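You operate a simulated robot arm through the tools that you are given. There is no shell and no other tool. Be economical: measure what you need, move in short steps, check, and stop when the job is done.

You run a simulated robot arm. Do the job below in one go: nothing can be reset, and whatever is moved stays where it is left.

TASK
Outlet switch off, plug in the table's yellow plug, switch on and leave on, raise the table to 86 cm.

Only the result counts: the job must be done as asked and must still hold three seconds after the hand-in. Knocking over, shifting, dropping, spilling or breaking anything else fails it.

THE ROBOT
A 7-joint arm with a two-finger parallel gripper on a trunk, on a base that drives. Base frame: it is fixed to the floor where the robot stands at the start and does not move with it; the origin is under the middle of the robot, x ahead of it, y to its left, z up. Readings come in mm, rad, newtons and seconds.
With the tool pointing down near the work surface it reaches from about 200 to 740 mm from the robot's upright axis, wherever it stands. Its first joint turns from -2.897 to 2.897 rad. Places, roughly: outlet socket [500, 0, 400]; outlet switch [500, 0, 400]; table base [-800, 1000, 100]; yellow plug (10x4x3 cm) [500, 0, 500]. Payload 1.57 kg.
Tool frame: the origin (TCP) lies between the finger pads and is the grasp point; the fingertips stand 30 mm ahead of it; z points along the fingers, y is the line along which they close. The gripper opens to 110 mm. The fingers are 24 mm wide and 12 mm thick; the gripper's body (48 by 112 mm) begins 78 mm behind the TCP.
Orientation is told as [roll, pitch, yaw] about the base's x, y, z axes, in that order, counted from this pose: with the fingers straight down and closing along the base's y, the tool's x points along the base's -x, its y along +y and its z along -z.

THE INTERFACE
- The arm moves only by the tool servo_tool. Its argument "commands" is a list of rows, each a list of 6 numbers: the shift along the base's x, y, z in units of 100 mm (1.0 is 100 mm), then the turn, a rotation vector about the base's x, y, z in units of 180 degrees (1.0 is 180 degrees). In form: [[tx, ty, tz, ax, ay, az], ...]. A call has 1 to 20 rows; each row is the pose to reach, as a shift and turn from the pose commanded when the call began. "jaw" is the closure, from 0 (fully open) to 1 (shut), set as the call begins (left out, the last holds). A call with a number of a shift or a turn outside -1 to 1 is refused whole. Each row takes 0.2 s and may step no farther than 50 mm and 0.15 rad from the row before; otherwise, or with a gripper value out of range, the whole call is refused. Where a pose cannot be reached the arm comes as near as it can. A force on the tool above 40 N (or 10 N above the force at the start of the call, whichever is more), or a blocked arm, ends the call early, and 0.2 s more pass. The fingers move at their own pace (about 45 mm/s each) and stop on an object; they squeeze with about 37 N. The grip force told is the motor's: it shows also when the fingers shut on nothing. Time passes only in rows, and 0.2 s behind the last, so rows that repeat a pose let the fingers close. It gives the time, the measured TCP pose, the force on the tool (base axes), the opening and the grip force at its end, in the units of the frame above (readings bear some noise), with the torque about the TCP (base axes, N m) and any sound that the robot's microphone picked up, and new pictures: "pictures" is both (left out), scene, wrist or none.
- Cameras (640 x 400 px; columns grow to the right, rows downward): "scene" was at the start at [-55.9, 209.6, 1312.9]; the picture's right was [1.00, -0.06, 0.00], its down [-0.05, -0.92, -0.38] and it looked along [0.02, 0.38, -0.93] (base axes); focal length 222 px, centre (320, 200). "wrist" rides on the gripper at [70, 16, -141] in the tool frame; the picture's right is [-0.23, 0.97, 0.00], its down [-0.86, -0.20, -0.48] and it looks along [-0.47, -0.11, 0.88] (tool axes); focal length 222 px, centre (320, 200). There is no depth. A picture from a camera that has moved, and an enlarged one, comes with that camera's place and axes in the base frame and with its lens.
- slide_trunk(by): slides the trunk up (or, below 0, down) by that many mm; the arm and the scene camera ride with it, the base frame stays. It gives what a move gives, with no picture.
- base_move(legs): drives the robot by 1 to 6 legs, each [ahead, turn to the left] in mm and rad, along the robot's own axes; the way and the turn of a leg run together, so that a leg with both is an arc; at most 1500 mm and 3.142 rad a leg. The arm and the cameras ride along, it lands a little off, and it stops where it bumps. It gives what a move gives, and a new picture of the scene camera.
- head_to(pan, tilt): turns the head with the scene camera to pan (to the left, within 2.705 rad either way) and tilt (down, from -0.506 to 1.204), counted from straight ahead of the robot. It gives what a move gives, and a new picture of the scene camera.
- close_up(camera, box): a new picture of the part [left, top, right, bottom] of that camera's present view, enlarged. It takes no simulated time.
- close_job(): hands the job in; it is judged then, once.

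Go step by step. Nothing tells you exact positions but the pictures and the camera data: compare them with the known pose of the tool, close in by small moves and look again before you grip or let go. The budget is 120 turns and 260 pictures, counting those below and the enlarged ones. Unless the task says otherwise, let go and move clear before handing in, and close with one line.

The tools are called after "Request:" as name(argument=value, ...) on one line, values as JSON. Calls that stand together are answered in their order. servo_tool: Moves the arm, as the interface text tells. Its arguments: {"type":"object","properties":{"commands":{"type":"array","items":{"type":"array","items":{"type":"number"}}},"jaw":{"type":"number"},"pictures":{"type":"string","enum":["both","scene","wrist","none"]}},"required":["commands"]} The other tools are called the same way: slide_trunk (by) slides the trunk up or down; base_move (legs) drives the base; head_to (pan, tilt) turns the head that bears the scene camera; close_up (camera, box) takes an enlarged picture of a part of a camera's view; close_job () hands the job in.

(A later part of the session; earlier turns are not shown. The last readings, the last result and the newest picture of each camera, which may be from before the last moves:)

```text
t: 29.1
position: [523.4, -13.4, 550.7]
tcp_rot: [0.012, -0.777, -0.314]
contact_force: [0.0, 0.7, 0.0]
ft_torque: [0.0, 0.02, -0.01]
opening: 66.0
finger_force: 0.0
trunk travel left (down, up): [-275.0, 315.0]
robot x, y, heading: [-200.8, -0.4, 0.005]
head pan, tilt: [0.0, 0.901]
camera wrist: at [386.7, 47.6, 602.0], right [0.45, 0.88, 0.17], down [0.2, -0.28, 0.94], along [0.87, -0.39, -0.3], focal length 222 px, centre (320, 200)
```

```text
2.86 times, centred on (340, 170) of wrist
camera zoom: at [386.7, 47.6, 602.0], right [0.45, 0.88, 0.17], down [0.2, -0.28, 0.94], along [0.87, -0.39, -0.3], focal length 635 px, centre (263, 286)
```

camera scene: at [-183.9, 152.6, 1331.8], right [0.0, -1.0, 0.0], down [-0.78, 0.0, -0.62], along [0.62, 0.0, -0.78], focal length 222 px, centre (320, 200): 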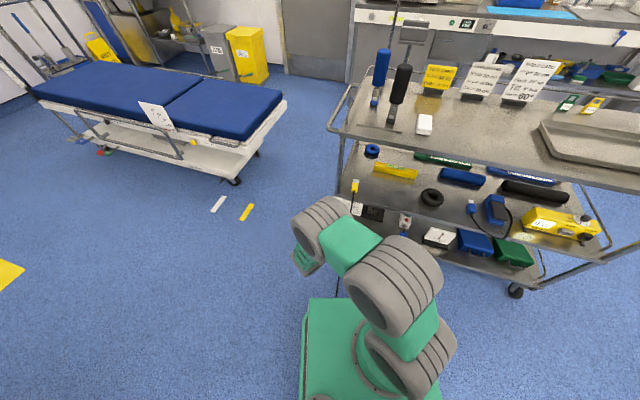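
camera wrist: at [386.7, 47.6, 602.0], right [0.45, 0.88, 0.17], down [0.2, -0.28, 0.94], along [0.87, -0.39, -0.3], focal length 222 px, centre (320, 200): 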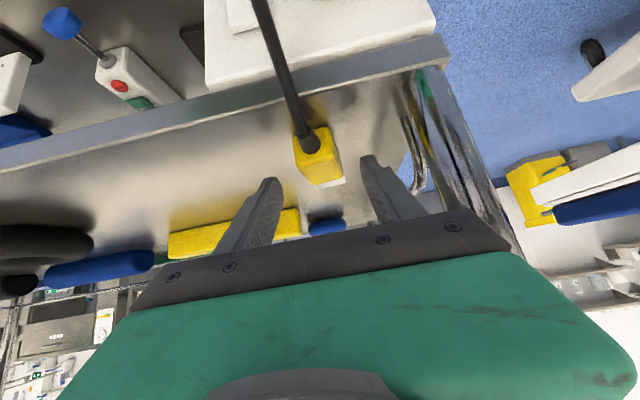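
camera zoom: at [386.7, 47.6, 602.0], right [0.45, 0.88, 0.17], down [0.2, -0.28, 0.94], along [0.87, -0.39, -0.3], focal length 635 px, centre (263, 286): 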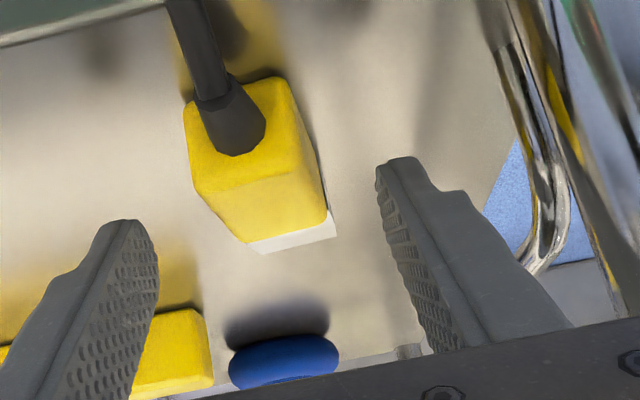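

Plug is centred between the fingers. I descend gently.

Request:
servo_tool(commands=[[0, 0, -0.06, 0, 0, 0], [0, 0, -0.11, 0, 0, 0], [0, 0, -0.15, 0, 0, 0], [0, 0, -0.17, 0, 0, 0]], pictures="wrist")

Request:
close_up(camera="wrist", box=[240, 100, 440, 240])

```text
t: 30.1
position: [523.2, -13.4, 532.7]
tcp_rot: [0.013, -0.777, -0.314]
contact_force: [-0.2, -1.2, -0.2]
ft_torque: [-0.01, 0.04, 0.02]
opening: 65.8
finger_force: 0.0
trunk travel left (down, up): [-275.0, 315.0]
robot x, y, heading: [-198.5, -1.7, 0.002]
head pan, tilt: [0.0, 0.901]
camera wrist: at [386.8, 47.2, 585.8], right [0.45, 0.88, 0.17], down [0.2, -0.28, 0.94], along [0.87, -0.39, -0.3], focal length 222 px, centre (320, 200)
```

wrist: 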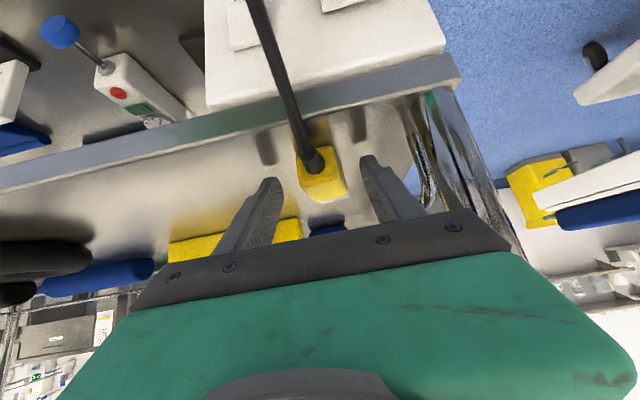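

```text
2.86 times, centred on (340, 170) of wrist
camera zoom: at [386.8, 47.2, 585.8], right [0.45, 0.88, 0.17], down [0.2, -0.28, 0.94], along [0.87, -0.39, -0.3], focal length 635 px, centre (263, 286)
```

zoom: 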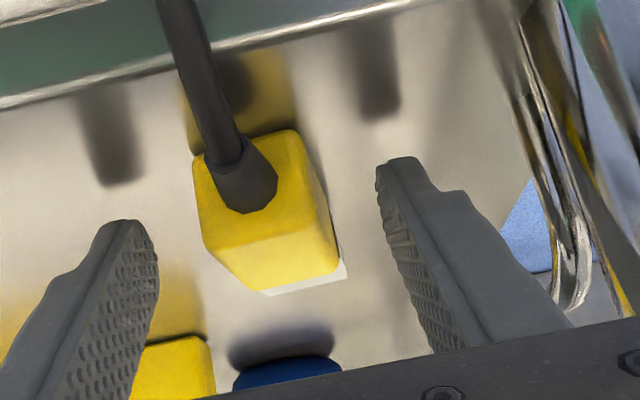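

Request:
servo_tool(commands=[[0, 0, -0.02, 0, 0, 0], [0, 0, -0.035, 0, 0, 0], [0, 0, -0.035, 0, 0, 0], [0, 0, -0.035, 0, 0, 0], [0, 0, -0.035, 0, 0, 0], [0, 0, -0.035, 0, 0, 0], [0, 0, -0.035, 0, 0, 0]], jaw=1, pictures="none")

Request:
close_up(camera="wrist", box=[240, 100, 440, 240])

```text
t: 31.7
position: [523.2, -13.1, 530.3]
tcp_rot: [0.014, -0.779, -0.314]
contact_force: [0.9, -2.1, 5.0]
ft_torque: [-0.11, -0.06, 0.04]
opening: 29.2
finger_force: 37.2
trunk travel left (down, up): [-275.0, 315.0]
robot x, y, heading: [-196.8, 0.1, 0.004]
head pan, tilt: [0.0, 0.901]
```

```text
2.86 times, centred on (340, 170) of wrist
camera zoom: at [386.8, 47.2, 582.7], right [0.45, 0.88, 0.17], down [0.2, -0.28, 0.94], along [0.87, -0.39, -0.3], focal length 635 px, centre (263, 286)
```

zoom: 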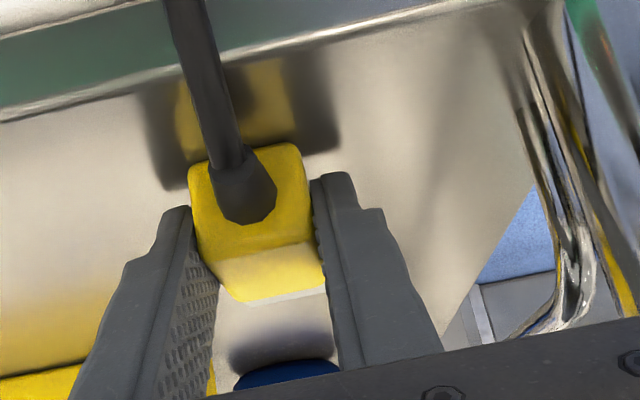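

Gripped at 29 mm. I lift and look.

Request:
servo_tool(commands=[[0, 0, 0.15, 0, 0, 0], [0, 0, 0.4, 0, 0, 0], [-0.3, 0.1, 0.55, 0, 0, 0]], pictures="wrist")

Request:
close_up(camera="wrist", box=[240, 100, 440, 240])

```text
t: 32.5
position: [491.5, -3.5, 584.8]
tcp_rot: [0.012, -0.777, -0.312]
contact_force: [-0.7, 0.2, -1.1]
ft_torque: [-0.02, -0.03, -0.01]
opening: 29.4
finger_force: 37.1
trunk travel left (down, up): [-275.0, 315.0]
robot x, y, heading: [-201.0, 3.0, 0.001]
head pan, tilt: [0.0, 0.901]
camera wrist: at [355.8, 56.5, 637.5], right [0.45, 0.88, 0.17], down [0.2, -0.28, 0.94], along [0.87, -0.39, -0.3], focal length 222 px, centre (320, 200)
```

wrist: 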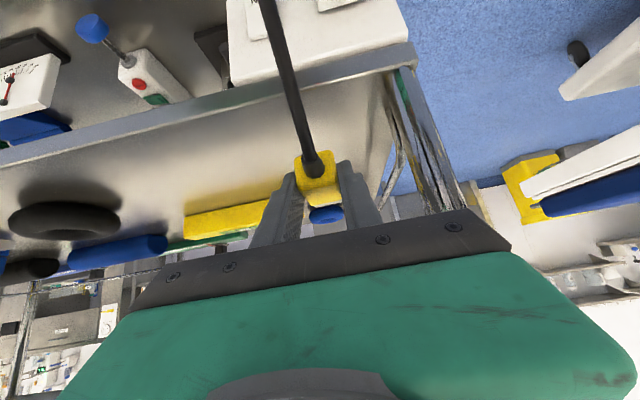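

```text
2.86 times, centred on (340, 170) of wrist
camera zoom: at [355.8, 56.5, 637.5], right [0.45, 0.88, 0.17], down [0.2, -0.28, 0.94], along [0.87, -0.39, -0.3], focal length 635 px, centre (263, 286)
```

zoom: 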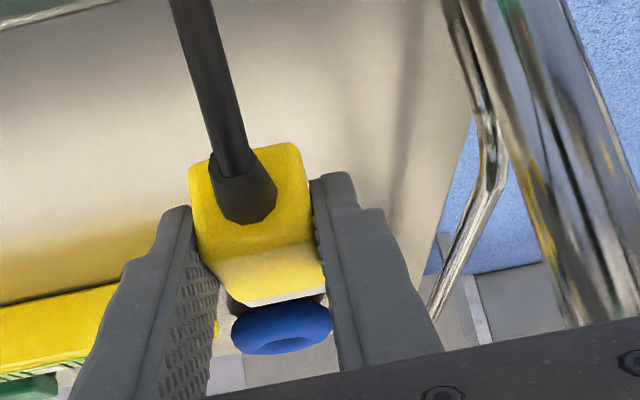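

The plug is held level. Refined socket mouth estimate is (479, 53, 420). I move back and over to a standoff above and ahead of the socket.

Request:
servo_tool(commands=[[-0.4, 0.13, 0, 0, 0, 0], [-0.75, 0.35, 0, 0, 0, 0], [-1.0, 0.6, -0.15, 0, 0, 0], [-1.0, 0.87, -0.5, 0, 0, 0]], pictures="wrist")

Request:
close_up(camera="wrist", box=[240, 90, 400, 200])

Request:
close_up(camera="scene", box=[280, 150, 400, 250])

```text
t: 33.5
position: [392.8, 83.6, 534.9]
tcp_rot: [0.013, -0.778, -0.316]
contact_force: [-0.2, -0.1, 0.1]
ft_torque: [0.03, 0.05, 0.02]
opening: 29.1
finger_force: 36.7
trunk travel left (down, up): [-275.0, 315.0]
robot x, y, heading: [-198.6, -2.2, 0.002]
head pan, tilt: [0.0, 0.901]
camera wrist: at [256.1, 143.7, 587.9], right [0.45, 0.88, 0.17], down [0.2, -0.28, 0.94], along [0.87, -0.39, -0.3], focal length 222 px, centre (320, 200)
```

wrist: 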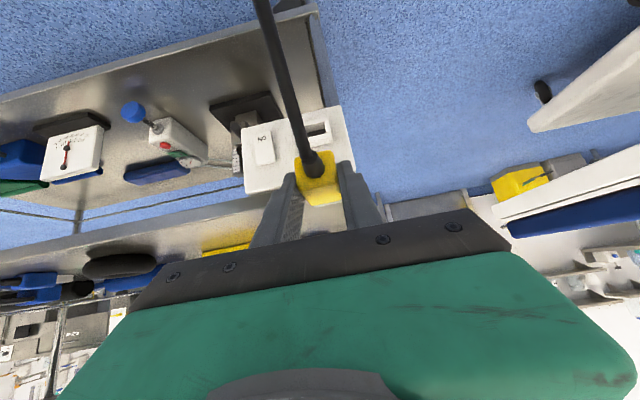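

```text
3.64 times, centred on (320, 145) of wrist
camera zoom: at [256.1, 143.7, 587.9], right [0.45, 0.88, 0.17], down [0.2, -0.28, 0.94], along [0.87, -0.39, -0.3], focal length 808 px, centre (320, 400)
```

zoom: 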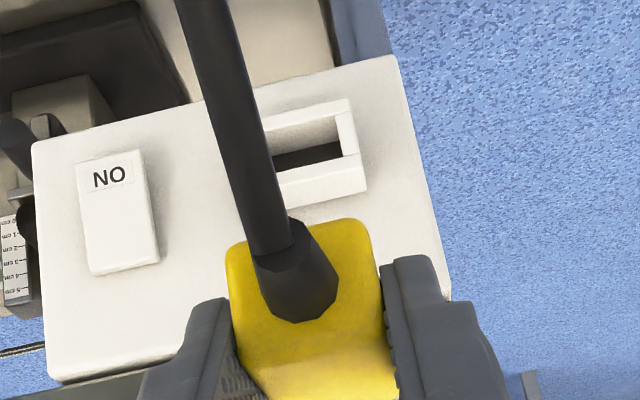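

```text
4.00 times, centred on (340, 200) of scene
camera zoom: at [-184.2, 152.2, 1331.9], right [0.0, -1.0, 0.0], down [-0.78, 0.0, -0.62], along [0.62, 0.0, -0.78], focal length 888 px, centre (240, 200)
```

zoom: 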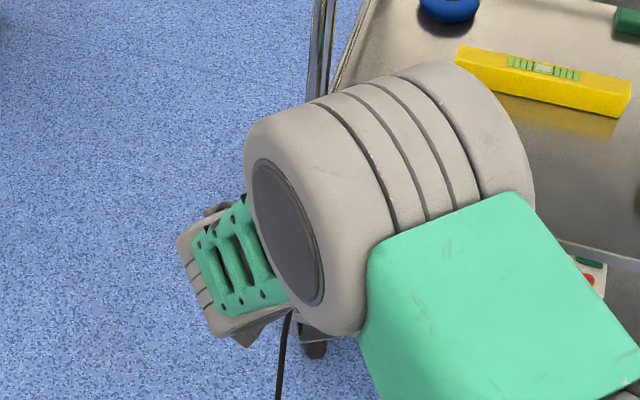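

The socket projects just where predicted. I lower to the insertion line, about 25 mm short of the mouth.

Request:
servo_tool(commands=[[0, 0, -0.4, 0, 0, 0], [0.03, -0.02, -0.75, 0, 0, 0], [0.07, -0.047, -0.99, 0, 0, 0], [0.07, -0.047, -0.99, 0, 0, 0]], pictures="wrist")

Request:
close_up(camera="wrist", box=[240, 100, 440, 240])

Request:
close_up(camera="scene", box=[280, 160, 380, 260])

```text
t: 34.5
position: [400.0, 80.7, 435.9]
tcp_rot: [0.012, -0.776, -0.314]
contact_force: [-0.1, -0.3, -1.3]
ft_torque: [-0.03, -0.01, 0.03]
opening: 29.0
finger_force: 36.4
trunk travel left (down, up): [-275.0, 315.0]
robot x, y, heading: [-197.2, 0.9, 0.001]
head pan, tilt: [0.0, 0.901]
camera wrist: at [263.2, 140.6, 488.9], right [0.45, 0.88, 0.17], down [0.2, -0.28, 0.94], along [0.87, -0.39, -0.3], focal length 222 px, centre (320, 200)
```

wrist: 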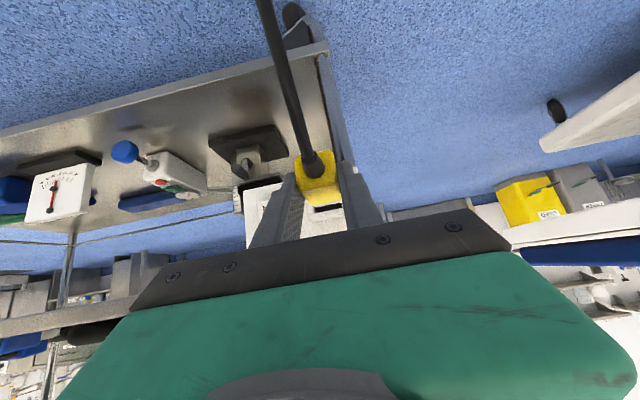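

```text
2.86 times, centred on (340, 170) of wrist
camera zoom: at [263.2, 140.6, 488.9], right [0.45, 0.88, 0.17], down [0.2, -0.28, 0.94], along [0.87, -0.39, -0.3], focal length 635 px, centre (263, 286)
```

zoom: 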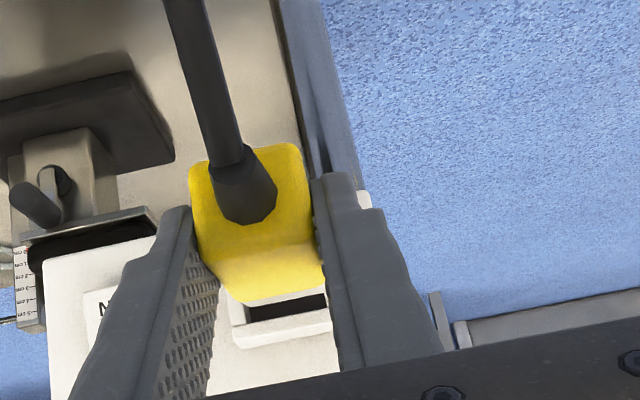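

```text
4.00 times, centred on (330, 210) of scene
camera zoom: at [-183.8, 152.6, 1331.8], right [0.0, -1.0, 0.0], down [-0.78, 0.0, -0.62], along [0.62, 0.0, -0.78], focal length 888 px, centre (280, 160)
```

zoom: 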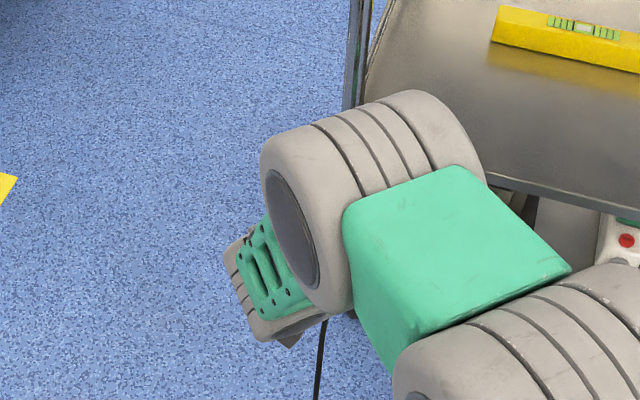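

Plug and socket opening line up, apart from about 2 mm sideways, which I correct, then advance in small steps.

Request:
servo_tool(commands=[[0, -0.018, 0, 0, 0, 0], [0.095, -0.049, 0, 0, 0, 0], [0.171, -0.074, 0, 0, 0, 0], [0.21, -0.086, 0, 0, 0, 0], [0.247, -0.098, 0, 0, 0, 0], [0.285, -0.11, 0, 0, 0, 0]], pictures="wrist")

Request:
close_up(camera="wrist", box=[240, 100, 440, 240])

```text
t: 35.9
position: [425.9, 69.0, 435.6]
tcp_rot: [0.009, -0.777, -0.31]
contact_force: [-18.7, 5.5, 11.2]
ft_torque: [-0.26, -0.26, -0.27]
opening: 29.3
finger_force: 37.2
trunk travel left (down, up): [-275.0, 315.0]
robot x, y, heading: [-199.4, -1.3, 0.003]
head pan, tilt: [0.0, 0.901]
camera wrist: at [290.0, 128.5, 488.8], right [0.45, 0.88, 0.17], down [0.2, -0.28, 0.94], along [0.87, -0.39, -0.3], focal length 222 px, centre (320, 200)
```

wrist: 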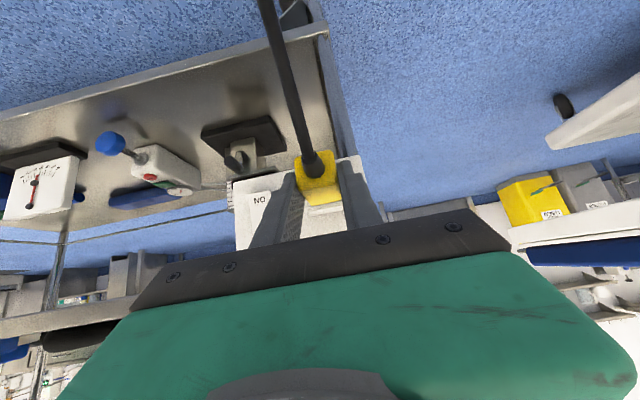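

```text
2.86 times, centred on (340, 170) of wrist
camera zoom: at [290.0, 128.5, 488.8], right [0.45, 0.88, 0.17], down [0.2, -0.28, 0.94], along [0.87, -0.39, -0.3], focal length 635 px, centre (263, 286)
```

zoom: 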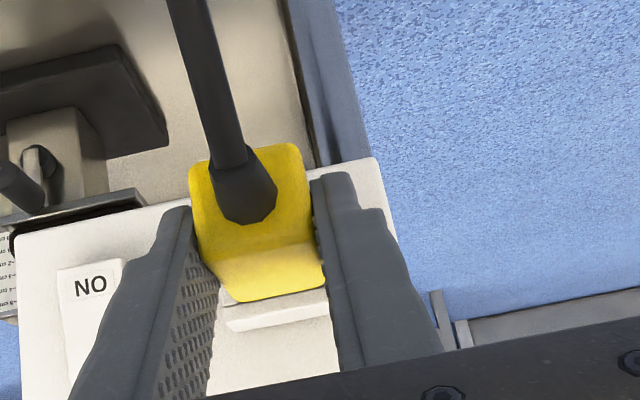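

Request:
close_up(camera="wrist", box=[295, 180, 355, 225])

```text
8.89 times, centred on (325, 202) of wrist
camera zoom: at [290.0, 128.5, 488.8], right [0.45, 0.88, 0.17], down [0.2, -0.28, 0.94], along [0.87, -0.39, -0.3], focal length 1974 px, centre (276, 178)
```

zoom: 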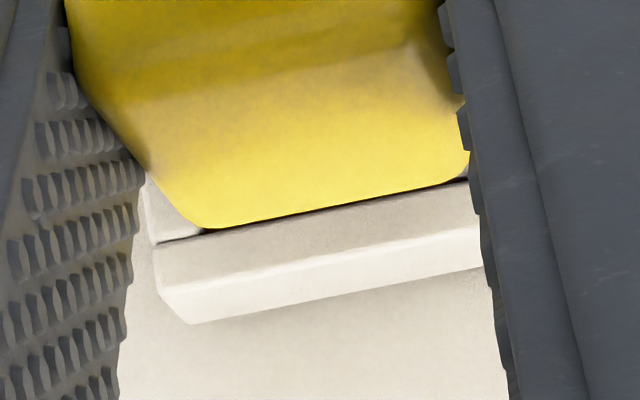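

Contact near the mouth; the view suggests the plug is 1–3 mm low. I back off slightly, raise 2 mm and try again.

Request:
servo_tool(commands=[[-0.06, 0.02, 0, 0, 0, 0], [-0.06, 0.02, 0.02, 0, 0, 0], [-0.02, 0.006, 0.02, 0, 0, 0], [0.02, -0.006, 0.02, 0, 0, 0], [0.05, -0.016, 0.02, 0, 0, 0], [0.08, -0.025, 0.02, 0, 0, 0]], pictures="wrist")

Request:
close_up(camera="wrist", box=[295, 180, 355, 225])

```text
t: 37.1
position: [426.6, 68.5, 434.6]
tcp_rot: [0.005, -0.771, -0.305]
contact_force: [-17.0, 3.5, 15.9]
ft_torque: [-0.42, -0.66, -0.29]
opening: 29.3
finger_force: 36.8
trunk travel left (down, up): [-275.0, 315.0]
robot x, y, heading: [-200.5, -2.1, 0.002]
head pan, tilt: [0.0, 0.901]
stopped in row 5: the force on the tool passed its limit (the readings are from after the stop); the commanded pose is now the measured one
camera wrist: at [290.4, 128.3, 490.0], right [0.44, 0.88, 0.16], down [0.21, -0.28, 0.94], along [0.87, -0.38, -0.31], focal length 222 px, centre (320, 200)
```

wrist: 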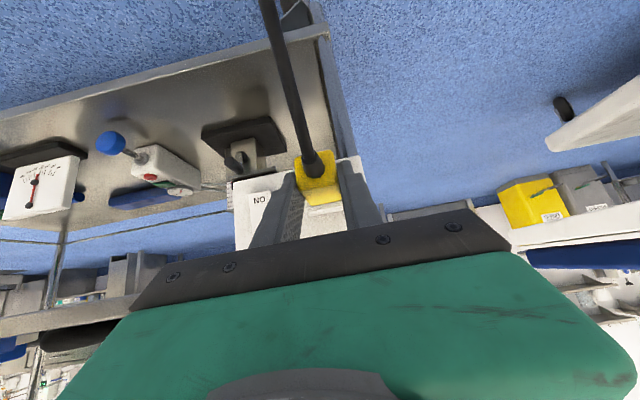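

```text
8.89 times, centred on (325, 202) of wrist
camera zoom: at [290.4, 128.3, 490.0], right [0.44, 0.88, 0.16], down [0.21, -0.28, 0.94], along [0.87, -0.38, -0.31], focal length 1974 px, centre (276, 178)
```

zoom: 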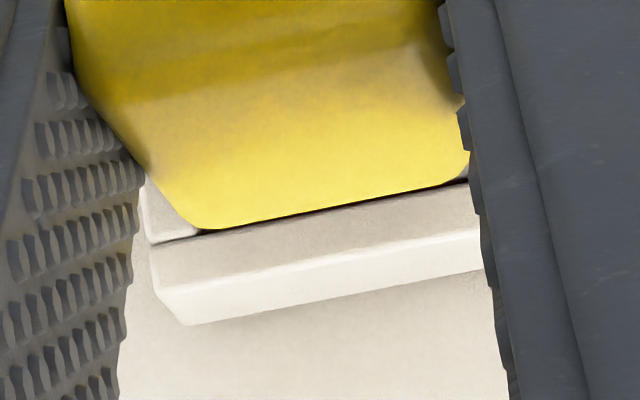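

Request:
servo_tool(commands=[[-0.04, 0.013, 0, 0, 0, 0], [-0.04, 0.013, 0, 0, 0, 0]], pictures="none")

Request:
servo_tool(commands=[[0, 0, 0.02, 0, 0, 0], [0, 0, 0.04, 0, 0, 0], [0, 0, 0.04, 0, 0, 0]], pictures="none")

Request:
servo_tool(commands=[[0, 0, -0.03, 0, 0, 0], [0, 0, -0.07, 0, 0, 0], [0, 0, -0.07, 0, 0, 0]], pictures="none")

```text
t: 37.7
position: [425.4, 68.9, 436.0]
tcp_rot: [0.007, -0.772, -0.308]
contact_force: [4.3, -5.0, 8.3]
ft_torque: [-0.39, -0.57, -0.2]
opening: 29.0
finger_force: 36.9
trunk travel left (down, up): [-275.0, 315.0]
robot x, y, heading: [-204.1, 1.6, 0.004]
head pan, tilt: [0.0, 0.901]
```

```text
t: 38.5
position: [423.5, 70.3, 437.2]
tcp_rot: [0.005, -0.765, -0.305]
contact_force: [4.1, -1.2, -2.8]
ft_torque: [0.0, 0.09, 0.03]
opening: 29.0
finger_force: 37.2
trunk travel left (down, up): [-275.0, 315.0]
robot x, y, heading: [-199.3, -0.1, 0.006]
head pan, tilt: [0.0, 0.901]
```

```text
t: 39.3
position: [422.5, 70.0, 434.0]
tcp_rot: [0.009, -0.774, -0.306]
contact_force: [-8.8, -2.1, 25.1]
ft_torque: [-0.59, -1.16, -0.34]
opening: 29.2
finger_force: 37.0
trunk travel left (down, up): [-275.0, 315.0]
robot x, y, heading: [-197.3, 3.0, 0.01]
head pan, tilt: [0.0, 0.901]
```

The plug tip is already guided by the socket (bounded below at about z 435, free near 437). I centre at z≈437 and push harder.

Request:
servo_tool(commands=[[0, 0, 0.03, 0, 0, 0], [0, 0, 0.055, 0, 0, 0], [0.03, -0.01, 0.055, 0, 0, 0], [0.06, -0.02, 0.055, 0, 0, 0], [0.09, -0.03, 0.055, 0, 0, 0], [0.12, -0.04, 0.055, 0, 0, 0], [0.15, -0.05, 0.055, 0, 0, 0]], pictures="wrist")

Request:
close_up(camera="wrist", box=[295, 180, 355, 225])

```text
t: 40.5
position: [427.5, 66.7, 435.5]
tcp_rot: [0.004, -0.762, -0.3]
contact_force: [-18.1, 3.7, 18.4]
ft_torque: [-0.28, -0.74, -0.33]
opening: 29.2
finger_force: 37.2
trunk travel left (down, up): [-275.0, 315.0]
robot x, y, heading: [-202.7, 1.9, 0.006]
head pan, tilt: [0.0, 0.901]
stopped in row 6: the force on the tool passed its limit (the readings are from after the stop); the commanded pose is now the measured one
camera wrist: at [290.8, 127.6, 490.3], right [0.44, 0.88, 0.16], down [0.22, -0.28, 0.94], along [0.87, -0.38, -0.31], focal length 222 px, centre (320, 200)
```

wrist: 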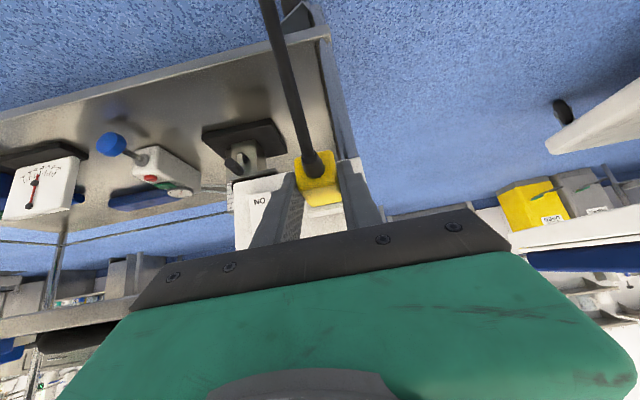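

```text
8.89 times, centred on (325, 202) of wrist
camera zoom: at [290.8, 127.6, 490.3], right [0.44, 0.88, 0.16], down [0.22, -0.28, 0.94], along [0.87, -0.38, -0.31], focal length 1974 px, centre (276, 178)
```

zoom: 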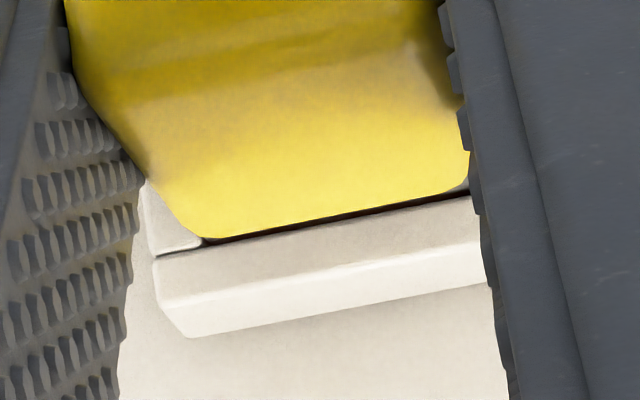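

The tip is in the socket but the arm sags while pushing and wedges it on the lower edge. I restore pitch, then push with an upward bias.

Request:
servo_tool(commands=[[-0.03, 0.01, 0.01, 0, -0.005, -0.004], [-0.03, 0.01, 0.02, 0, -0.005, -0.004], [0.0, 0.0, 0.03, 0, -0.005, -0.004], [0.03, -0.01, 0.045, 0, -0.005, -0.004], [0.06, -0.02, 0.06, 0, -0.005, -0.004]], pictures="none")

```text
t: 41.8
position: [425.3, 67.5, 434.4]
tcp_rot: [0.006, -0.761, -0.31]
contact_force: [-11.1, 4.8, 8.6]
ft_torque: [-0.06, -0.24, -0.04]
opening: 29.3
finger_force: 37.3
trunk travel left (down, up): [-275.0, 315.0]
robot x, y, heading: [-202.1, 0.3, 0.01]
head pan, tilt: [0.0, 0.901]
stopped in row 5: the force on the tool passed its limit (the readings are from after the stop); the commanded pose is now the measured one
```

Request:
servo_tool(commands=[[0, 0, 0, 0, 0, 0], [0, 0, 0, 0, 0, 0]], pictures="none")

Request:
servo_tool(commands=[[-0.03, 0.01, 0, 0, 0, 0], [-0.03, 0.01, 0, 0, 0, 0]], pictures="none")

Request:
servo_tool(commands=[[-0.05, 0.016, 0, 0, 0, 0], [-0.05, 0.016, 0, 0, 0, 0]], pictures="wrist")

Request:
close_up(camera="wrist", box=[285, 140, 365, 225])

```text
t: 42.4
position: [426.6, 68.6, 435.9]
tcp_rot: [0.005, -0.761, -0.307]
contact_force: [-12.5, 6.3, 9.9]
ft_torque: [-0.07, -0.29, -0.1]
opening: 29.0
finger_force: 36.8
trunk travel left (down, up): [-275.0, 315.0]
robot x, y, heading: [-203.2, -0.7, 0.015]
head pan, tilt: [0.0, 0.901]
```

```text
t: 43.0
position: [425.4, 68.9, 434.6]
tcp_rot: [0.006, -0.764, -0.31]
contact_force: [3.0, 1.4, 1.1]
ft_torque: [0.03, -0.13, 0.15]
opening: 29.3
finger_force: 36.9
trunk travel left (down, up): [-275.0, 315.0]
robot x, y, heading: [-201.4, 0.2, 0.008]
head pan, tilt: [0.0, 0.901]
```

```text
t: 43.6
position: [419.7, 69.9, 435.0]
tcp_rot: [0.005, -0.761, -0.308]
contact_force: [5.5, -1.9, 1.0]
ft_torque: [-0.06, -0.12, -0.05]
opening: 29.1
finger_force: 36.9
trunk travel left (down, up): [-275.0, 315.0]
robot x, y, heading: [-202.6, -1.4, 0.009]
head pan, tilt: [0.0, 0.901]
camera wrist: at [284.4, 130.7, 489.6], right [0.45, 0.88, 0.16], down [0.21, -0.28, 0.94], along [0.87, -0.39, -0.31], focal length 222 px, centre (320, 200)
```

wrist: 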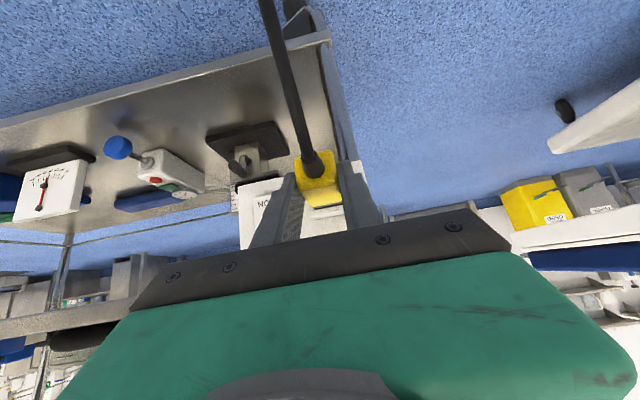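

```text
4.71 times, centred on (325, 182) of wrist
camera zoom: at [284.4, 130.7, 489.6], right [0.45, 0.88, 0.16], down [0.21, -0.28, 0.94], along [0.87, -0.39, -0.31], focal length 1045 px, centre (296, 282)
```

zoom: 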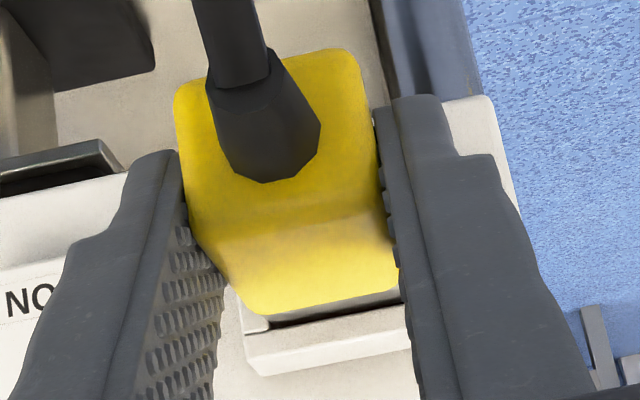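

The grey nose goes into the opening with about 1 mm clearance. I push again axially, reading forces stepwise.

Request:
servo_tool(commands=[[0.03, -0.01, 0.015, 0, 0, 0], [0.05, -0.016, 0.015, 0, 0, 0], [0.05, -0.016, 0.015, 0, 0, 0]], pictures="none")

Request:
servo_tool(commands=[[0.015, -0.005, 0, 0, 0, 0], [0.03, -0.01, 0, 0, 0, 0], [0.03, -0.01, 0, 0, 0, 0]], pictures="none")

Request:
servo_tool(commands=[[0.01, -0.003, 0, 0, 0, 0], [0.02, -0.006, 0, 0, 0, 0], [0.02, -0.006, 0, 0, 0, 0]], pictures="none")

```text
t: 44.4
position: [423.8, 69.7, 435.3]
tcp_rot: [0.002, -0.759, -0.308]
contact_force: [-5.3, 1.9, -0.7]
ft_torque: [0.05, 0.09, -0.02]
opening: 29.1
finger_force: 36.9
trunk travel left (down, up): [-275.0, 315.0]
robot x, y, heading: [-205.6, 1.3, 0.012]
head pan, tilt: [0.0, 0.901]
```

```text
t: 45.2
position: [427.5, 68.6, 435.6]
tcp_rot: [0.002, -0.759, -0.309]
contact_force: [-7.1, 3.3, -1.0]
ft_torque: [0.05, 0.21, -0.07]
opening: 29.2
finger_force: 37.1
trunk travel left (down, up): [-275.0, 315.0]
robot x, y, heading: [-204.1, -0.9, 0.011]
head pan, tilt: [0.0, 0.901]
```

```text
t: 46.0
position: [428.5, 68.0, 435.3]
tcp_rot: [0.005, -0.758, -0.307]
contact_force: [-30.1, 10.8, 6.9]
ft_torque: [0.1, 0.13, -0.28]
opening: 29.5
finger_force: 37.2
trunk travel left (down, up): [-275.0, 315.0]
robot x, y, heading: [-202.4, 3.6, 0.012]
head pan, tilt: [0.0, 0.901]
```

Low friction then a hard stop at the same place: the plug appears seated. I press once more, relax, then open the jaws without moving and look.

Request:
servo_tool(commands=[[0.007, -0.002, 0.003, 0, 0, 0], [0.007, -0.002, 0.003, 0, 0, 0], [-0.015, 0.005, 0, 0, 0, 0], [-0.015, 0.005, 0, 0, 0, 0]], pictures="none")

Request:
servo_tool(commands=[[0, 0, 0, 0, 0, 0], [0, 0, 0, 0, 0, 0], [0, 0, 0, 0, 0, 0]], jaw=0.4, pictures="wrist")

Request:
close_up(camera="wrist", box=[270, 130, 390, 230])

```text
t: 46.6
position: [426.8, 69.4, 435.8]
tcp_rot: [0.003, -0.757, -0.306]
contact_force: [-12.4, 4.4, 12.3]
ft_torque: [-0.1, -0.44, -0.2]
opening: 29.2
finger_force: 36.9
trunk travel left (down, up): [-275.0, 315.0]
robot x, y, heading: [-203.7, -0.1, 0.019]
head pan, tilt: [0.0, 0.901]
stopped in row 2: the force on the tool passed its limit (the readings are from after the stop); the commanded pose is now the measured one
```

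```text
t: 47.4
position: [427.2, 67.2, 433.5]
tcp_rot: [0.001, -0.758, -0.307]
contact_force: [-0.9, 0.3, 0.7]
ft_torque: [-0.01, -0.01, -0.03]
opening: 66.0
finger_force: 0.0
trunk travel left (down, up): [-275.0, 315.0]
robot x, y, heading: [-203.7, -1.2, 0.013]
head pan, tilt: [0.0, 0.901]
camera wrist: at [292.6, 128.2, 490.2], right [0.45, 0.88, 0.16], down [0.22, -0.28, 0.93], along [0.86, -0.39, -0.32], focal length 222 px, centre (320, 200)
```

wrist: 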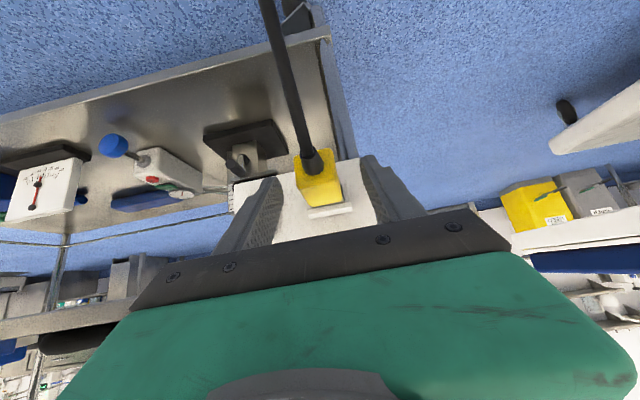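

```text
4.00 times, centred on (330, 180) of wrist
camera zoom: at [292.6, 128.2, 490.2], right [0.45, 0.88, 0.16], down [0.22, -0.28, 0.93], along [0.86, -0.39, -0.32], focal length 888 px, centre (280, 280)
```

zoom: 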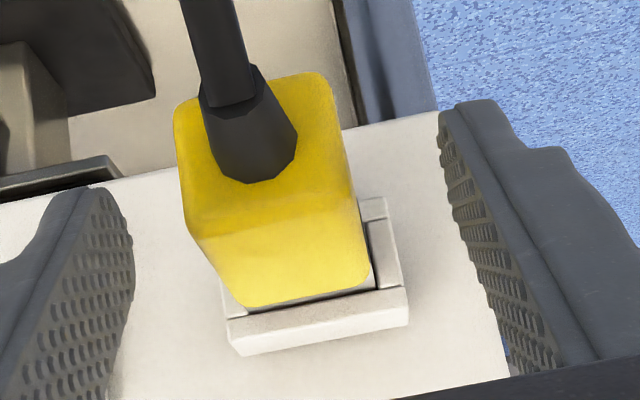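

Request:
servo_tool(commands=[[-0.2, 0.06, 0.21, 0, 0, 0], [-0.4, 0.13, 0.43, 0, 0, 0], [-0.5, 0.3, 0.7, 0, 0, 0], [-0.5, 0.5, 1.0, 0, 0, 0]], jaw=0, pictures="wrist")

Request:
close_up(camera="wrist", box=[250, 90, 370, 190])

Request:
close_up(camera="scene", box=[320, 180, 380, 240])

```text
t: 48.4
position: [377.1, 118.8, 535.7]
tcp_rot: [0.002, -0.755, -0.307]
contact_force: [0.7, -1.3, -0.8]
ft_torque: [-0.04, 0.02, 0.02]
opening: 109.8
finger_force: 0.0
trunk travel left (down, up): [-275.0, 315.0]
robot x, y, heading: [-200.1, 4.1, 0.014]
head pan, tilt: [0.0, 0.901]
camera wrist: at [242.1, 178.4, 591.0], right [0.45, 0.88, 0.16], down [0.22, -0.28, 0.93], along [0.86, -0.39, -0.32], focal length 222 px, centre (320, 200)
```

wrist: 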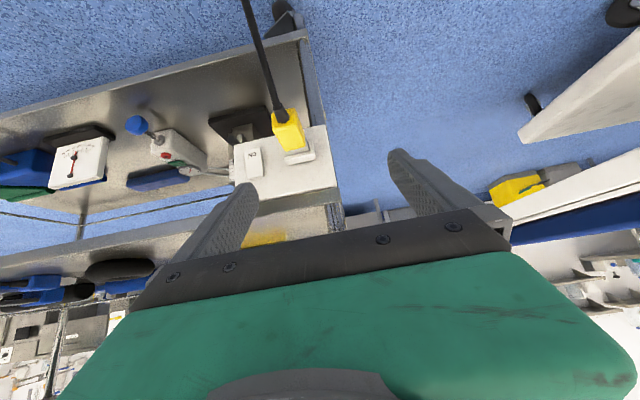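

```text
4.00 times, centred on (310, 140) of wrist
camera zoom: at [242.1, 178.4, 591.0], right [0.45, 0.88, 0.16], down [0.22, -0.28, 0.93], along [0.86, -0.39, -0.32], focal length 888 px, centre (360, 440)
```

zoom: 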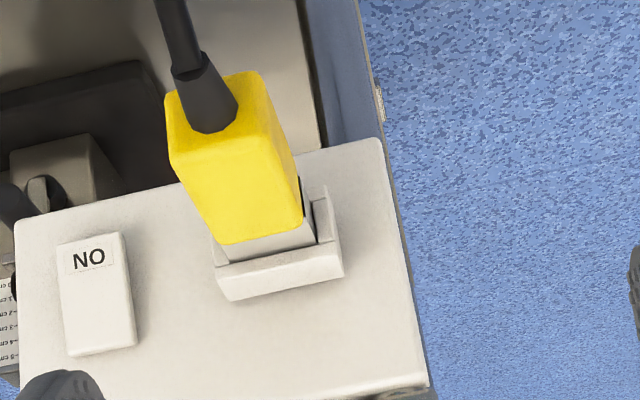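

```text
6.67 times, centred on (350, 210) of scene
camera zoom: at [-187.4, 152.8, 1331.8], right [0.01, -1.0, 0.0], down [-0.78, -0.01, -0.62], along [0.62, 0.01, -0.78], focal length 1480 px, centre (120, 133)
```

zoom: 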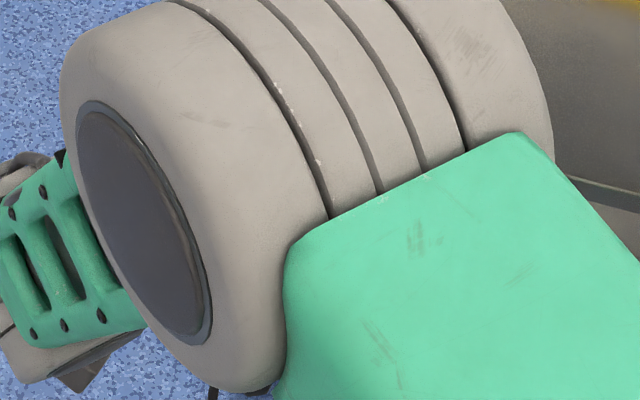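

The plug stays in the socket, resting at the pocket floor but about 2 mm to one side. I regrasp it to centre it and press again to check the seating.

Request:
servo_tool(commands=[[0.0, -0.2, -0.15, 0, 0, 0], [0.03, -0.33, -0.45, 0, 0, 0], [0.1, -0.38, -0.58, 0, 0, 0], [0.3, -0.44, -0.8, 0, 0, 0], [0.5, -0.495, -1.0, 0, 0, 0]], jaw=0.4, pictures="wrist")

Request:
close_up(camera="wrist", box=[270, 130, 390, 230])

```text
t: 49.6
position: [427.7, 68.1, 434.6]
tcp_rot: [0.004, -0.756, -0.308]
contact_force: [-0.4, 0.7, -0.5]
ft_torque: [0.01, -0.02, -0.02]
opening: 66.0
finger_force: 0.3
trunk travel left (down, up): [-275.0, 315.0]
robot x, y, heading: [-202.4, 5.2, 0.012]
head pan, tilt: [0.0, 0.901]
camera wrist: at [293.1, 128.4, 490.2], right [0.45, 0.88, 0.16], down [0.22, -0.28, 0.93], along [0.87, -0.39, -0.32], focal length 222 px, centre (320, 200)
```

wrist: 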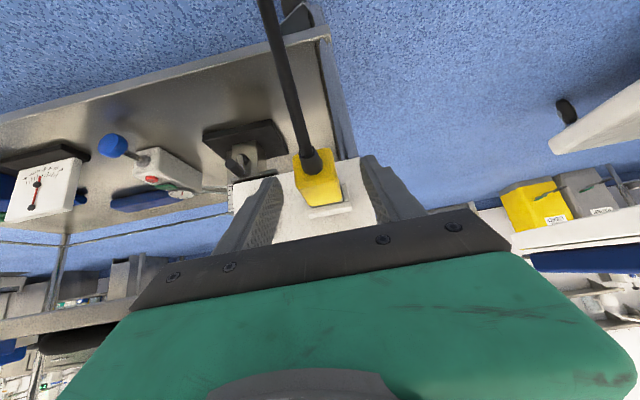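

```text
4.00 times, centred on (330, 180) of wrist
camera zoom: at [293.1, 128.4, 490.2], right [0.45, 0.88, 0.16], down [0.22, -0.28, 0.93], along [0.87, -0.39, -0.32], focal length 888 px, centre (280, 280)
```

zoom: 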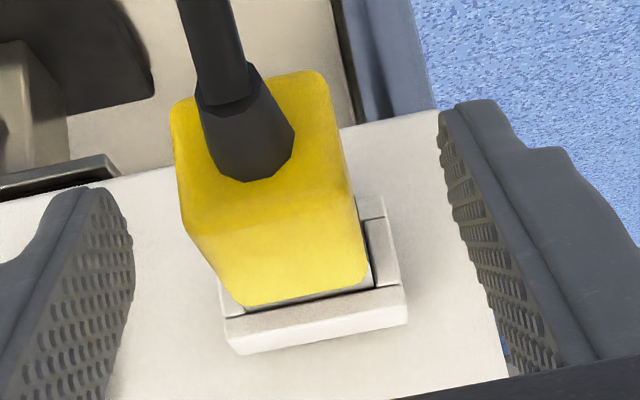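

Request:
servo_tool(commands=[[0, 0, 0, 0, 0, 0], [0, 0, 0, 0, 0, 0], [0, 0, 0, 0, 0, 0], [0, 0, 0, 0, 0, 0]], jaw=1, pictures="none")

Request:
servo_tool(commands=[[-0.03, 0.01, 0, 0, 0, 0], [-0.025, 0.025, 0.008, 0, 0, 0], [-0.025, 0.025, 0.008, 0, 0, 0]], pictures="none")

Request:
servo_tool(commands=[[0.02, -0.007, 0, 0, 0, 0], [0.035, -0.011, 0, 0, 0, 0], [0.05, -0.016, 0, 0, 0, 0], [0.065, -0.021, 0.0, 0, 0, 0], [0.065, -0.021, 0.0, 0, 0, 0]], pictures="wrist")

Request:
close_up(camera="wrist", box=[270, 130, 390, 230])

```text
t: 50.6
position: [427.7, 67.8, 434.2]
tcp_rot: [0.002, -0.757, -0.306]
contact_force: [0.4, -0.3, 0.1]
ft_torque: [0.04, 0.04, -0.04]
opening: 29.5
finger_force: 30.0
trunk travel left (down, up): [-275.0, 315.0]
robot x, y, heading: [-205.0, 0.0, 0.01]
head pan, tilt: [0.0, 0.901]
```

```text
t: 51.4
position: [423.9, 70.1, 434.1]
tcp_rot: [0.0, -0.754, -0.308]
contact_force: [5.6, -9.2, -3.8]
ft_torque: [-0.02, 0.15, -0.42]
opening: 29.3
finger_force: 36.4
trunk travel left (down, up): [-275.0, 315.0]
robot x, y, heading: [-196.6, -4.2, 0.01]
head pan, tilt: [0.0, 0.901]
```

```text
t: 52.6
position: [429.6, 68.5, 434.9]
tcp_rot: [-0.001, -0.753, -0.303]
contact_force: [-34.4, -3.4, 13.1]
ft_torque: [-0.19, 0.04, -0.89]
opening: 29.2
finger_force: 36.8
trunk travel left (down, up): [-275.0, 315.0]
robot x, y, heading: [-202.5, 2.0, 0.021]
head pan, tilt: [0.0, 0.901]
camera wrist: at [293.6, 128.8, 490.6], right [0.45, 0.88, 0.15], down [0.22, -0.28, 0.93], along [0.86, -0.39, -0.32], focal length 222 px, centre (320, 200)
```

wrist: 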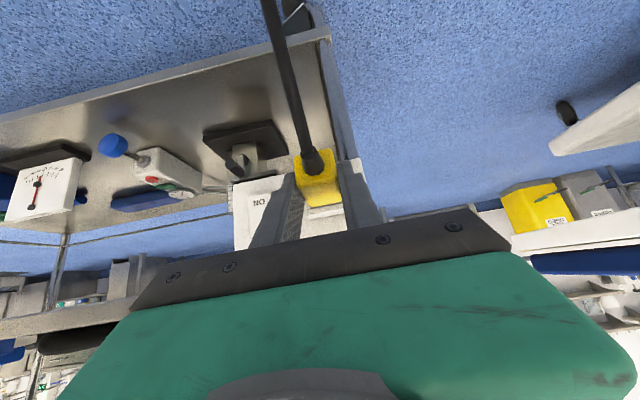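

```text
4.00 times, centred on (330, 180) of wrist
camera zoom: at [293.6, 128.8, 490.6], right [0.45, 0.88, 0.15], down [0.22, -0.28, 0.93], along [0.86, -0.39, -0.32], focal length 888 px, centre (280, 280)
```

zoom: 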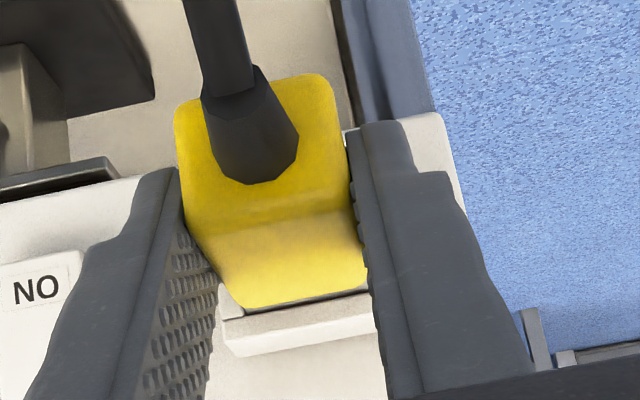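

Same hard stop, and it is bounded sideways and vertically: seated. I relax, release and back away.

Request:
servo_tool(commands=[[-0.015, 0, 0, 0, 0, 0], [-0.025, 0.0, 0, 0, 0, 0], [-0.025, 0.0, 0, 0, 0, 0]], pictures="none")

Request:
servo_tool(commands=[[0, 0, 0, 0, 0, 0], [0, 0, 0, 0, 0, 0], [0, 0, 0, 0, 0, 0], [-0.2, 0.06, 0.21, 0, 0, 0], [-0.4, 0.13, 0.43, 0, 0, 0], [-0.5, 0.3, 0.7, 0, 0, 0], [-0.5, 0.5, 1.0, 0, 0, 0]], jaw=0.4, pictures="wrist")

Request:
close_up(camera="wrist", box=[240, 90, 360, 190])

```text
t: 53.4
position: [429.5, 68.4, 434.5]
tcp_rot: [0.003, -0.753, -0.308]
contact_force: [-19.3, -2.6, -3.7]
ft_torque: [0.03, 0.63, -0.58]
opening: 29.4
finger_force: 37.3
trunk travel left (down, up): [-275.0, 315.0]
robot x, y, heading: [-200.0, -1.2, 0.017]
head pan, tilt: [0.0, 0.901]
```

```text
t: 55.0
position: [379.7, 119.4, 534.7]
tcp_rot: [0.004, -0.755, -0.308]
contact_force: [0.0, -0.3, -0.4]
ft_torque: [-0.01, 0.01, -0.02]
opening: 66.2
finger_force: 0.0
trunk travel left (down, up): [-275.0, 315.0]
robot x, y, heading: [-202.8, 0.6, 0.013]
head pan, tilt: [0.0, 0.901]
camera wrist: at [243.5, 179.1, 591.0], right [0.45, 0.88, 0.16], down [0.22, -0.28, 0.93], along [0.86, -0.39, -0.32], focal length 222 px, centre (320, 200)
```

wrist: 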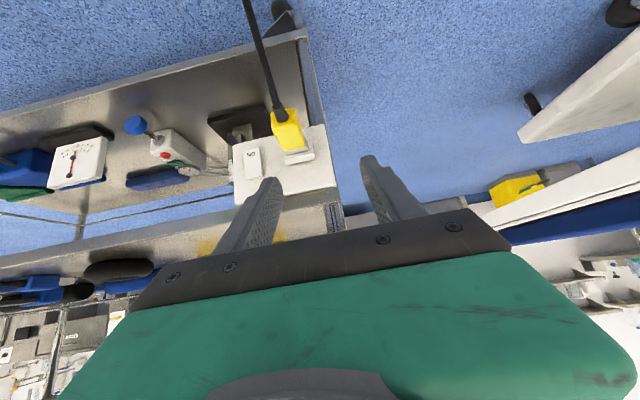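

```text
4.00 times, centred on (300, 140) of wrist
camera zoom: at [243.5, 179.1, 591.0], right [0.45, 0.88, 0.16], down [0.22, -0.28, 0.93], along [0.86, -0.39, -0.32], focal length 888 px, centre (400, 440)
```

zoom: 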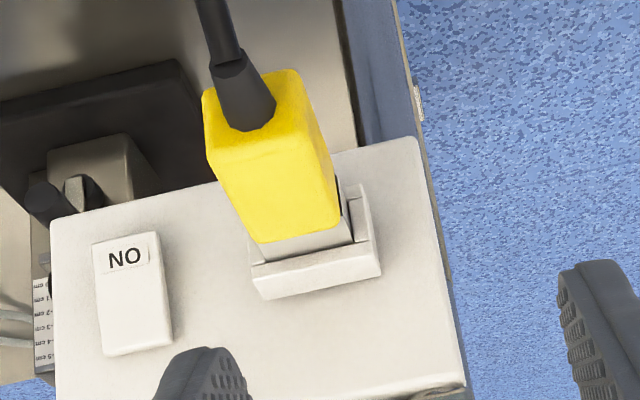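

Request:
servo_tool(commands=[[-0.3, 0.3, 0, 0, 0, 0], [-0.6, 0.6, 0, 0, 0, 0], [-0.8, 1.0, 0, 0, 0, 0]], pictures="none")

Request:
close_up(camera="scene", box=[330, 190, 370, 230])

Request:
close_up(camera="wrist", box=[200, 90, 320, 190])

```text
t: 55.8
position: [299.0, 219.8, 535.3]
tcp_rot: [0.003, -0.754, -0.309]
contact_force: [0.1, 0.1, -0.1]
ft_torque: [-0.01, -0.03, 0.03]
opening: 65.9
finger_force: 0.1
trunk travel left (down, up): [-275.0, 315.0]
robot x, y, heading: [-197.2, -3.4, 0.015]
head pan, tilt: [0.0, 0.901]
```

```text
10.00 times, centred on (350, 210) of scene
camera zoom: at [-187.5, 152.5, 1331.9], right [0.01, -1.0, 0.0], down [-0.78, -0.01, -0.62], along [0.62, 0.01, -0.78], focal length 2220 px, centre (20, 100)
```

zoom: 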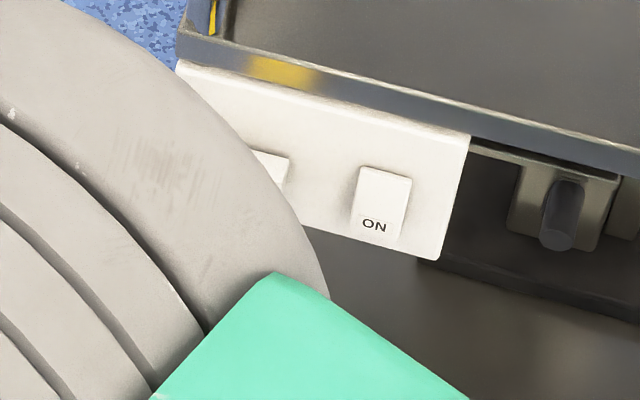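

```text
4.00 times, centred on (260, 140) of wrist
camera zoom: at [163.4, 280.5, 591.0], right [0.45, 0.88, 0.16], down [0.22, -0.28, 0.93], along [0.86, -0.39, -0.32], focal length 888 px, centre (560, 440)
```

zoom: 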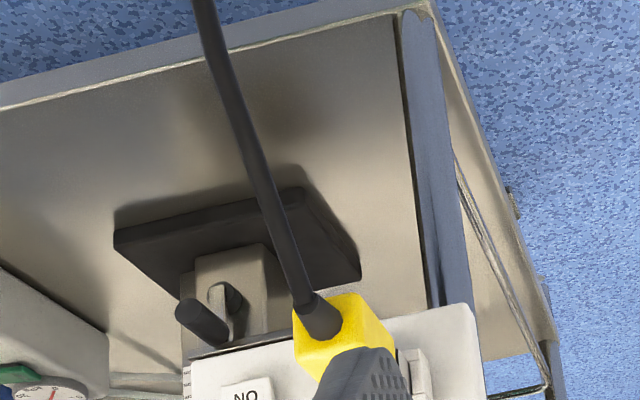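

Request:
servo_tool(commands=[[0, 0.2, 0.4, 0, 0, 0.03], [0.2, 0.4, 0.7, 0, 0, 0.0], [0.4, 0.4, 1.0, 0, 0, -0.04], [0.4, 0.4, 1.0, 0, 0, -0.08], [0.4, 0.4, 1.0, 0, 0, -0.12]], jaw=0, pictures="wrist")

Request:
close_up(camera="wrist", box=[260, 80, 380, 180])

```text
t: 57.0
position: [339.7, 258.2, 634.7]
tcp_rot: [0.004, -0.756, -0.686]
contact_force: [-0.4, 1.1, -0.4]
ft_torque: [0.02, 0.01, 0.02]
opening: 109.9
finger_force: 0.0
trunk travel left (down, up): [-275.0, 315.0]
robot x, y, heading: [-200.1, 3.0, 0.013]
head pan, tilt: [0.0, 0.901]
camera wrist: at [236.0, 365.0, 691.5], right [0.74, 0.65, 0.16], down [0.1, -0.34, 0.93], along [0.66, -0.68, -0.32], focal length 222 px, centre (320, 200)
```

wrist: 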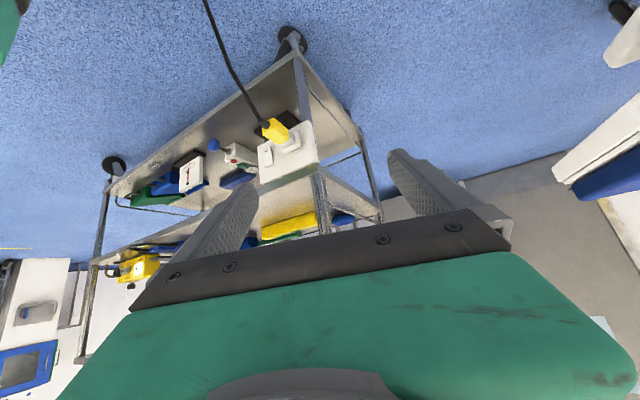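

```text
4.00 times, centred on (320, 130) of wrist
camera zoom: at [236.0, 365.0, 691.5], right [0.74, 0.65, 0.16], down [0.1, -0.34, 0.93], along [0.66, -0.68, -0.32], focal length 888 px, centre (320, 480)
```

zoom: 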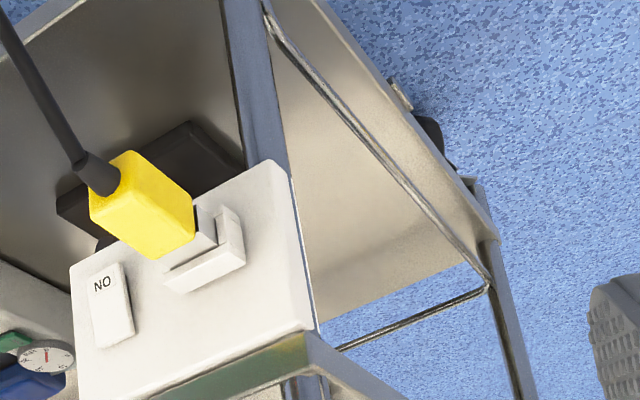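

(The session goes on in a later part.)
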